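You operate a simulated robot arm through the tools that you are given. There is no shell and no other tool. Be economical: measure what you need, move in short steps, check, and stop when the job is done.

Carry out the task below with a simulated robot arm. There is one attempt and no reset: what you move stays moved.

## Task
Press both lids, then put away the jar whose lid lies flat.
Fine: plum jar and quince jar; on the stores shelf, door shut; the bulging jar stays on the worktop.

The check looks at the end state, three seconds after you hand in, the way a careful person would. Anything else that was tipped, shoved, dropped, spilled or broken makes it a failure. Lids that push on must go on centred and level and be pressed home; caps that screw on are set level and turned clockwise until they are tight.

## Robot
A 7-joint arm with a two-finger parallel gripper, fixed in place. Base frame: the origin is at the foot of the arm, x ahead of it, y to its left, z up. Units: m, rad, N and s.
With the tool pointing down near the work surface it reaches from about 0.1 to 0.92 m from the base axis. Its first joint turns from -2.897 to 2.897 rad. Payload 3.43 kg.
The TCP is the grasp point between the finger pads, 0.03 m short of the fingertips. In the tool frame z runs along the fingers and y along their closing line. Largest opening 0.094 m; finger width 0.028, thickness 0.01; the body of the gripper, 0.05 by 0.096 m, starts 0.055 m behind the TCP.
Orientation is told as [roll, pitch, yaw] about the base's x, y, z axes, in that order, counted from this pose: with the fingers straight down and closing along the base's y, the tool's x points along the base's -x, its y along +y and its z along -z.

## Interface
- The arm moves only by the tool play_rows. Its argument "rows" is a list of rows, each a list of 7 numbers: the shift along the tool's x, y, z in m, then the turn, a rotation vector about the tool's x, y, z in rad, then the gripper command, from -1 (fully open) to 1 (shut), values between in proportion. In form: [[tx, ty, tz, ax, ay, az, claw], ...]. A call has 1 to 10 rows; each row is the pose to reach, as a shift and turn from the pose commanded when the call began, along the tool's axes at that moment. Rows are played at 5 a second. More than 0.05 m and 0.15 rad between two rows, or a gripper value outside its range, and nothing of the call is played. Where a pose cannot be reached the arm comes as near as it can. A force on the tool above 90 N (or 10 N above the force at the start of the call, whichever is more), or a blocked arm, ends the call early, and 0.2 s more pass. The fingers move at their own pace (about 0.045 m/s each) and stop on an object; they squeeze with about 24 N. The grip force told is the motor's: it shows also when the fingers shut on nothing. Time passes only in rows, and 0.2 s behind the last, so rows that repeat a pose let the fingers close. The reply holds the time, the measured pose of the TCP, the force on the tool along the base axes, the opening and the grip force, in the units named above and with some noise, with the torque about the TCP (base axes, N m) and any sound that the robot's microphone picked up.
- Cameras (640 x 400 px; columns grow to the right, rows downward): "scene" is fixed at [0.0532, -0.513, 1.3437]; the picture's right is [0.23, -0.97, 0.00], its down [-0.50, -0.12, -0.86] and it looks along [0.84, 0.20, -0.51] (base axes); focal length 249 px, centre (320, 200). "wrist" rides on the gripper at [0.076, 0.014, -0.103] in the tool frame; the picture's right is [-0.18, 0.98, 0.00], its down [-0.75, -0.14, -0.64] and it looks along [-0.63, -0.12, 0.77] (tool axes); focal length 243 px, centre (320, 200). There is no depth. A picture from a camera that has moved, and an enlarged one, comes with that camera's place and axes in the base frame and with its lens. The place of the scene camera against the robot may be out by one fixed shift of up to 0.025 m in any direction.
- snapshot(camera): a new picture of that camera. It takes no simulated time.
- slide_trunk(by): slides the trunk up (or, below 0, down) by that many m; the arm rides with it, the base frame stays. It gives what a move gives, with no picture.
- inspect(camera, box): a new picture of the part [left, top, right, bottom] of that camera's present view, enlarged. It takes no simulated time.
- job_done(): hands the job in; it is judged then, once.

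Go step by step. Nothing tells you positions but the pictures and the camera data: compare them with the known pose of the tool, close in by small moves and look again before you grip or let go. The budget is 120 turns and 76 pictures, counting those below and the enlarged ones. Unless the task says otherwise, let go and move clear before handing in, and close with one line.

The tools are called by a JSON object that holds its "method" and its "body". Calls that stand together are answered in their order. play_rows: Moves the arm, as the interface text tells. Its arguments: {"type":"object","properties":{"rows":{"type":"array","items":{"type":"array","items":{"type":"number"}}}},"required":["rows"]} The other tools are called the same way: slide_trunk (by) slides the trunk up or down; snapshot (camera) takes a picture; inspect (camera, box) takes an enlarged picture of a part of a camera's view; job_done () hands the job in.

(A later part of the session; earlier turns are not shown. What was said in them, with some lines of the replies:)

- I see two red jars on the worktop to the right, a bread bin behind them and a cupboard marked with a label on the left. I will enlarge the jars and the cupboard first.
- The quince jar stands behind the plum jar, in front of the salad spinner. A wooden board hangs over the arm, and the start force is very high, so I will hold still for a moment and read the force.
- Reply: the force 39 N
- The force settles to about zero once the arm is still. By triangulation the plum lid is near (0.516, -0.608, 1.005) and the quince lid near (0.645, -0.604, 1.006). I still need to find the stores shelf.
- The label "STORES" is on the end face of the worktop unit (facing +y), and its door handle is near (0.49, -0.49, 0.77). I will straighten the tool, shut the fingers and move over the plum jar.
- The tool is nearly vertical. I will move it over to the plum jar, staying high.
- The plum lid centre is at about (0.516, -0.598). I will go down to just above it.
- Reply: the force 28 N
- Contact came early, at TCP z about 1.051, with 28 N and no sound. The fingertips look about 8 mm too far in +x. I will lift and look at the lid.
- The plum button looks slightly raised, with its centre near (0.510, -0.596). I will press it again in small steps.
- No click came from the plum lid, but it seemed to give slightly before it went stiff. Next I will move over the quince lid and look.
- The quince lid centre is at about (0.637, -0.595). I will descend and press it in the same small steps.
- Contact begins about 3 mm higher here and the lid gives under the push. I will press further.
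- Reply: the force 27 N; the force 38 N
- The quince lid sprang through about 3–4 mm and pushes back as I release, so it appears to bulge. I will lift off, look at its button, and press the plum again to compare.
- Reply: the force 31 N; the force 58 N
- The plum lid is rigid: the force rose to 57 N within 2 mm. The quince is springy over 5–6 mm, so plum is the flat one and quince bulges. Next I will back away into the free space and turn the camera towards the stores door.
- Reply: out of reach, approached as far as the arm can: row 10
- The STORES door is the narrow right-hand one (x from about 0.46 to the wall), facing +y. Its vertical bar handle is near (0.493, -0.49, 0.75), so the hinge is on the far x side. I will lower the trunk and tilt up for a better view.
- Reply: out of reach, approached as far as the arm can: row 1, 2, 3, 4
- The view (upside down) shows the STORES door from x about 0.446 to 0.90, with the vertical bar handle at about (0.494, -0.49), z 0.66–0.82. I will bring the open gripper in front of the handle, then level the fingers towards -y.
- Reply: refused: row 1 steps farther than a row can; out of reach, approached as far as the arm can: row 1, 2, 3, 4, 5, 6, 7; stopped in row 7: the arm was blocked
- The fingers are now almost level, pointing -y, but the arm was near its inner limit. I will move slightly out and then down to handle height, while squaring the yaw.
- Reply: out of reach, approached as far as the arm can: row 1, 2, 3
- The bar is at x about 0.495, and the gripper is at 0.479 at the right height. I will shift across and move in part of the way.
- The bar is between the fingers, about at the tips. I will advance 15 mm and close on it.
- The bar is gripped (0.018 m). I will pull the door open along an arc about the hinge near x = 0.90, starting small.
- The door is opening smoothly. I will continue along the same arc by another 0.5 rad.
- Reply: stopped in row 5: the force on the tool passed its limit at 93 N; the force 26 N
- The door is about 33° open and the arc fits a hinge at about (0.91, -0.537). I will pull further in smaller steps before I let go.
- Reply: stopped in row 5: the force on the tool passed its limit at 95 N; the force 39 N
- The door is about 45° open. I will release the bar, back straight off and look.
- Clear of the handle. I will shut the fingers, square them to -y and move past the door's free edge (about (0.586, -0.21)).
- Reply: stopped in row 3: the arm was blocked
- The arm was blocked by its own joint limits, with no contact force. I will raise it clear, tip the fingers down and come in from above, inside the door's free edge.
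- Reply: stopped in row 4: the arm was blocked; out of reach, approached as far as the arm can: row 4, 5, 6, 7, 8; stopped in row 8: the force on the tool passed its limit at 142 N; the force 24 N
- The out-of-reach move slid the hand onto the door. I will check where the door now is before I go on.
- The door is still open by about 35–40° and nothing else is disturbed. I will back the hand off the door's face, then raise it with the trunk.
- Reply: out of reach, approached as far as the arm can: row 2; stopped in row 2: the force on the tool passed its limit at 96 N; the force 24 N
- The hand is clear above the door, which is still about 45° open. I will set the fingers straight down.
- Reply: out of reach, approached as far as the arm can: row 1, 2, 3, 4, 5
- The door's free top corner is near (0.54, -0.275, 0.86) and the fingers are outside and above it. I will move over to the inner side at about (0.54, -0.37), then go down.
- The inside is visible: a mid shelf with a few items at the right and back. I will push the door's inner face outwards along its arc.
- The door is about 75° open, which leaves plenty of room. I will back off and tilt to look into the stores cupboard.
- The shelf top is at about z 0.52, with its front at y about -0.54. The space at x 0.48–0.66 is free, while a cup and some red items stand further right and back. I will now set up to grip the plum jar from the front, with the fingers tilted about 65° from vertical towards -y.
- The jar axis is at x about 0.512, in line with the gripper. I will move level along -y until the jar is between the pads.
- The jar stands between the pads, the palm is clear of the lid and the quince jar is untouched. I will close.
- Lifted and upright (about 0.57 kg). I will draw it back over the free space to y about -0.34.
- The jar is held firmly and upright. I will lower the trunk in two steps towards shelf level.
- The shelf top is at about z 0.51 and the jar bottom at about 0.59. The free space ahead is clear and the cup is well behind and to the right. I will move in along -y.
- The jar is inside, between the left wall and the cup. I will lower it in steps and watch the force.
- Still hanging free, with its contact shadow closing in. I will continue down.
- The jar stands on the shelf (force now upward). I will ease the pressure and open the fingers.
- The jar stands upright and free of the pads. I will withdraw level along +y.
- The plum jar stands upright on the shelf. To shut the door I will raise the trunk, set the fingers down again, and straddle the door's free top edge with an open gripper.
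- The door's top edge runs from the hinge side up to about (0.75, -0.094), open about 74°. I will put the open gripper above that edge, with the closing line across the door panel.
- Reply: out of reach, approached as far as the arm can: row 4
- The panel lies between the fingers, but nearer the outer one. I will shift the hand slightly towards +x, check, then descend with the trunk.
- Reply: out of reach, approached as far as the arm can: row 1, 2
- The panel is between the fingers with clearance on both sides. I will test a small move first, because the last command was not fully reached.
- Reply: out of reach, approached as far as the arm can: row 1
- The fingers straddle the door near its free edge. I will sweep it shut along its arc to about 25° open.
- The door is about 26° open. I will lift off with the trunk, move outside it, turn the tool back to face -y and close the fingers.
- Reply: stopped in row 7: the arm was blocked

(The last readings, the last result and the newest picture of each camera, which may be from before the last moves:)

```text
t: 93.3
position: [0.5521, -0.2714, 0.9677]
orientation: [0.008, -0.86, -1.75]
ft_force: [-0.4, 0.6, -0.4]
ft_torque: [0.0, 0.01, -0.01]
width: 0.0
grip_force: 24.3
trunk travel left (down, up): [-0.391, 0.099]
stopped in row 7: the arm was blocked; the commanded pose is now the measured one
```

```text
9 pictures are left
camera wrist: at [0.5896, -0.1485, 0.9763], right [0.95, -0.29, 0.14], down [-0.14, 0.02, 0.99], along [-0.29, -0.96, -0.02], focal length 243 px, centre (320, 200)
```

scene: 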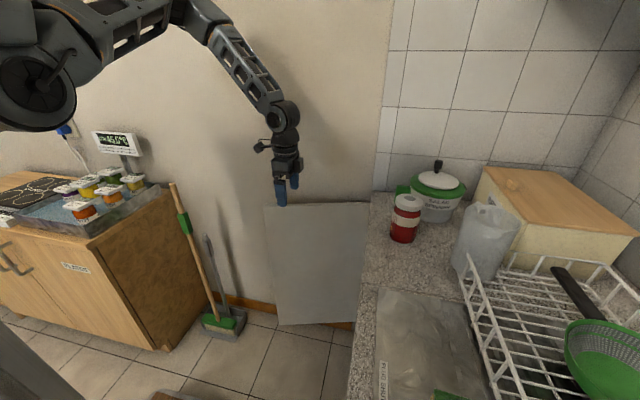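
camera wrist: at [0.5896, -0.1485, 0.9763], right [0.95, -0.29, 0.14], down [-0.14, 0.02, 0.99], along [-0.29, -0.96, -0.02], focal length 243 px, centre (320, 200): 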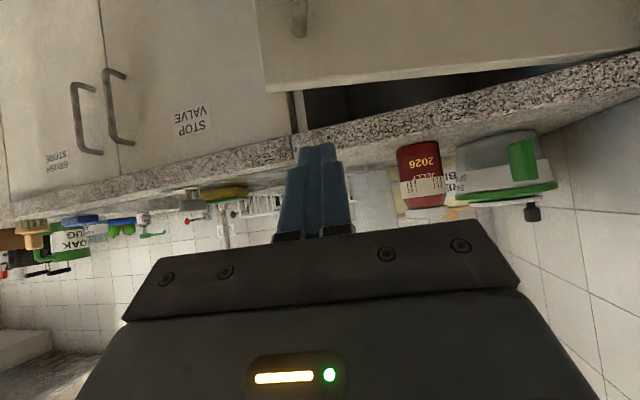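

The tilt stopped at about 49°, which is enough to lead with the fingertips. I will shift to x about 0.64 to clear the handle, and lower the trunk.

{"method": "play_rows", "body": {"rows": [[0.008, 0.04, -0.01, 0, 0, 0, 1], [0.017, 0.087, -0.0195, 0, 0, 0, 1]]}}

{"method": "slide_trunk", "body": {"by": -0.165}}

{"method": "snapshot", "body": {"camera": "wrist"}}

```text
t: 93.9
position: [0.6481, -0.2572, 0.9695]
orientation: [0.01, -0.861, -1.741]
ft_force: [0.0, -0.5, -0.3]
ft_torque: [-0.01, -0.03, 0.02]
width: 0.0001
grip_force: 24.5
trunk travel left (down, up): [-0.391, 0.099]
```

```text
t: 95.8
position: [0.6478, -0.2603, 0.8043]
orientation: [0.008, -0.861, -1.742]
ft_force: [0.1, -0.3, 0.4]
ft_torque: [-0.01, 0.01, 0.01]
width: 0.0
grip_force: 24.5
trunk travel left (down, up): [-0.226, 0.264]
```

```text
8 pictures are left
camera wrist: at [0.6821, -0.135, 0.8128], right [0.95, -0.28, 0.15], down [-0.15, 0.02, 0.99], along [-0.28, -0.96, -0.02], focal length 243 px, centre (320, 200)
```

wrist: 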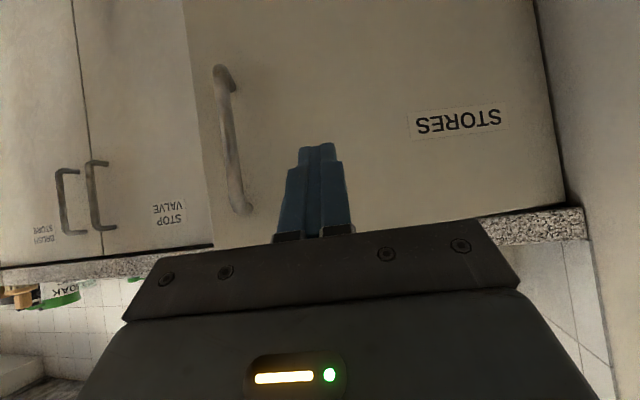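

The fingertips face the door between the handle and the STORES label. I will push the door shut along -y.

{"method": "play_rows", "body": {"rows": [[-0.0213, 0.0057, 0.025, 0, 0, 0, 1], [-0.0427, 0.0113, 0.05, 0, 0, 0, 1], [-0.064, 0.017, 0.075, 0, 0, 0, 1], [-0.0853, 0.0227, 0.1, 0, 0, 0, 1], [-0.1067, 0.0283, 0.125, 0, 0, 0, 1], [-0.128, 0.034, 0.15, 0, 0, 0, 1]]}}

{"method": "play_rows", "body": {"rows": [[-0.0064, 0.0017, 0.0075, 0, 0, 0, 1], [-0.0128, 0.0034, 0.015, 0, 0, 0, 1]]}}

{"method": "snapshot", "body": {"camera": "wrist"}}

```text
t: 97.2
position: [0.6502, -0.4588, 0.8036]
orientation: [0.008, -0.862, -1.74]
ft_force: [0.5, 0.1, 0.8]
ft_torque: [-0.04, -0.01, -0.03]
width: 0.0
grip_force: 23.9
trunk travel left (down, up): [-0.226, 0.264]
```

```text
t: 97.8
position: [0.6469, -0.479, 0.8034]
orientation: [0.007, -0.86, -1.744]
ft_force: [0.0, -0.3, 0.3]
ft_torque: [-0.04, 0.01, -0.02]
width: 0.0
grip_force: 23.9
trunk travel left (down, up): [-0.226, 0.264]
```

```text
7 pictures are left
camera wrist: at [0.6833, -0.3552, 0.8118], right [0.95, -0.28, 0.15], down [-0.15, 0.02, 0.99], along [-0.28, -0.96, -0.02], focal length 243 px, centre (320, 200)
```

wrist: 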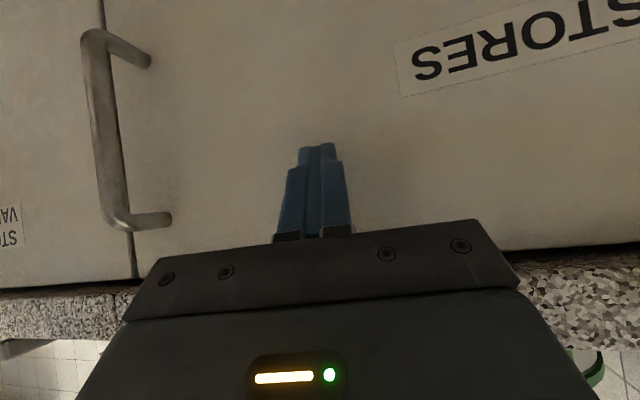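

The door looks almost flush with its neighbour. I will press on in small steps until it stops.

{"method": "play_rows", "body": {"rows": [[-0.0064, 0.0017, 0.0075, 0, 0, 0, 1], [-0.0064, 0.0017, 0.0075, 0, 0, 0, 1]]}}

{"method": "play_rows", "body": {"rows": [[-0.0064, 0.0017, 0.0075, 0, 0, 0, 1], [-0.0064, 0.0017, 0.0075, 0, 0, 0, 1]]}}

{"method": "play_rows", "body": {"rows": [[-0.0064, 0.0017, 0.0075, 0, 0, 0, 1], [-0.0064, 0.0017, 0.0075, 0, 0, 0, 1]]}}

```text
t: 98.3
position: [0.6491, -0.4876, 0.803]
orientation: [0.008, -0.857, -1.74]
ft_force: [-4.2, 23.5, 5.8]
ft_torque: [0.0, 0.01, -0.02]
width: 0.0002
grip_force: 24.1
trunk travel left (down, up): [-0.226, 0.264]
```

```text
t: 98.7
position: [0.6471, -0.488, 0.8023]
orientation: [0.002, -0.854, -1.737]
ft_force: [-11.1, 63.7, 39.7]
ft_torque: [-0.65, 0.05, -0.22]
width: 0.0
grip_force: 24.1
trunk travel left (down, up): [-0.226, 0.264]
stopped in row 1: the force on the tool passed its limit at 111 N (the readings are from after the stop); the commanded pose is now the measured one
```

```text
t: 99.0
position: [0.6484, -0.4882, 0.8027]
orientation: [0.001, -0.853, -1.734]
ft_force: [-10.7, 57.2, 39.2]
ft_torque: [-0.65, -0.04, -0.21]
width: 0.0002
grip_force: 24.3
trunk travel left (down, up): [-0.226, 0.264]
stopped in row 1: the force on the tool passed its limit at 107 N (the readings are from after the stop); the commanded pose is now the measured one
```

The door hits its stop. I will back away straight and look.

{"method": "play_rows", "body": {"rows": [[0.0213, -0.0057, -0.025, 0, 0, 0, 1], [0.0427, -0.0113, -0.05, 0, 0, 0, 1], [0.064, -0.017, -0.075, 0, 0, 0, 1], [0.0853, -0.0227, -0.1, 0, 0, 0, 1], [0.1067, -0.0283, -0.125, 0, 0, 0, 1], [0.128, -0.034, -0.15, 0, 0, 0, 1]]}}

{"method": "snapshot", "body": {"camera": "wrist"}}

{"method": "snapshot", "body": {"camera": "scene"}}

```text
t: 100.4
position: [0.6473, -0.2908, 0.8027]
orientation: [0.0, -0.851, -1.737]
ft_force: [0.2, 0.0, 1.0]
ft_torque: [0.0, 0.01, -0.01]
width: 0.0
grip_force: 23.9
trunk travel left (down, up): [-0.226, 0.264]
```

```text
6 pictures are left
camera wrist: at [0.6829, -0.1662, 0.8124], right [0.95, -0.28, 0.14], down [-0.14, 0.01, 0.99], along [-0.28, -0.96, -0.03], focal length 243 px, centre (320, 200)
```

wrist: 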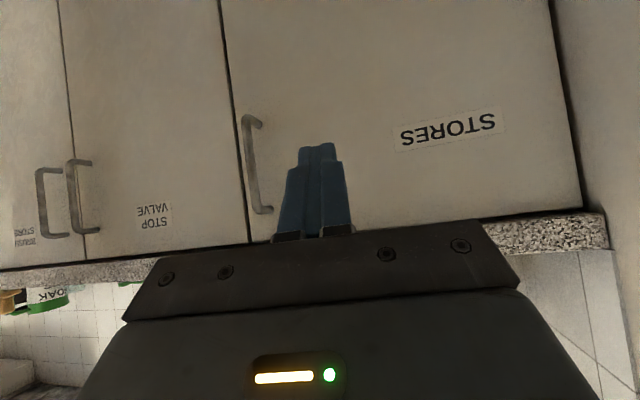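

```text
5 pictures are left
```

scene: 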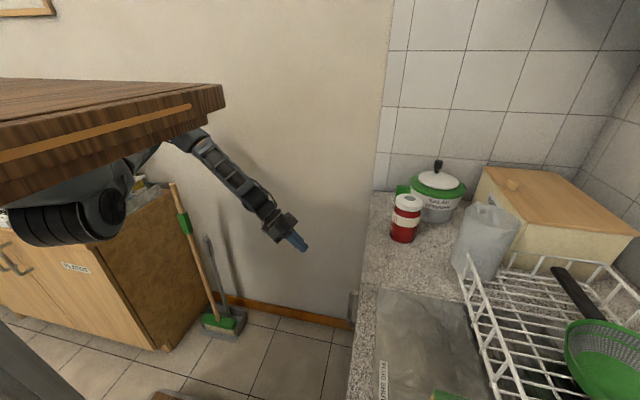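

The stores door is shut flush, the plum jar is inside on the shelf, and the quince jar stands where it was on the worktop. The arm is clear of everything, so I am handing in.

{"method": "job_done", "body": {}}

```text
The job is handed in.
```

I pressed both lids. The plum lid is flat, so the plum jar now stands on the stores shelf with the door shut; the bulging quince jar stays on the worktop.
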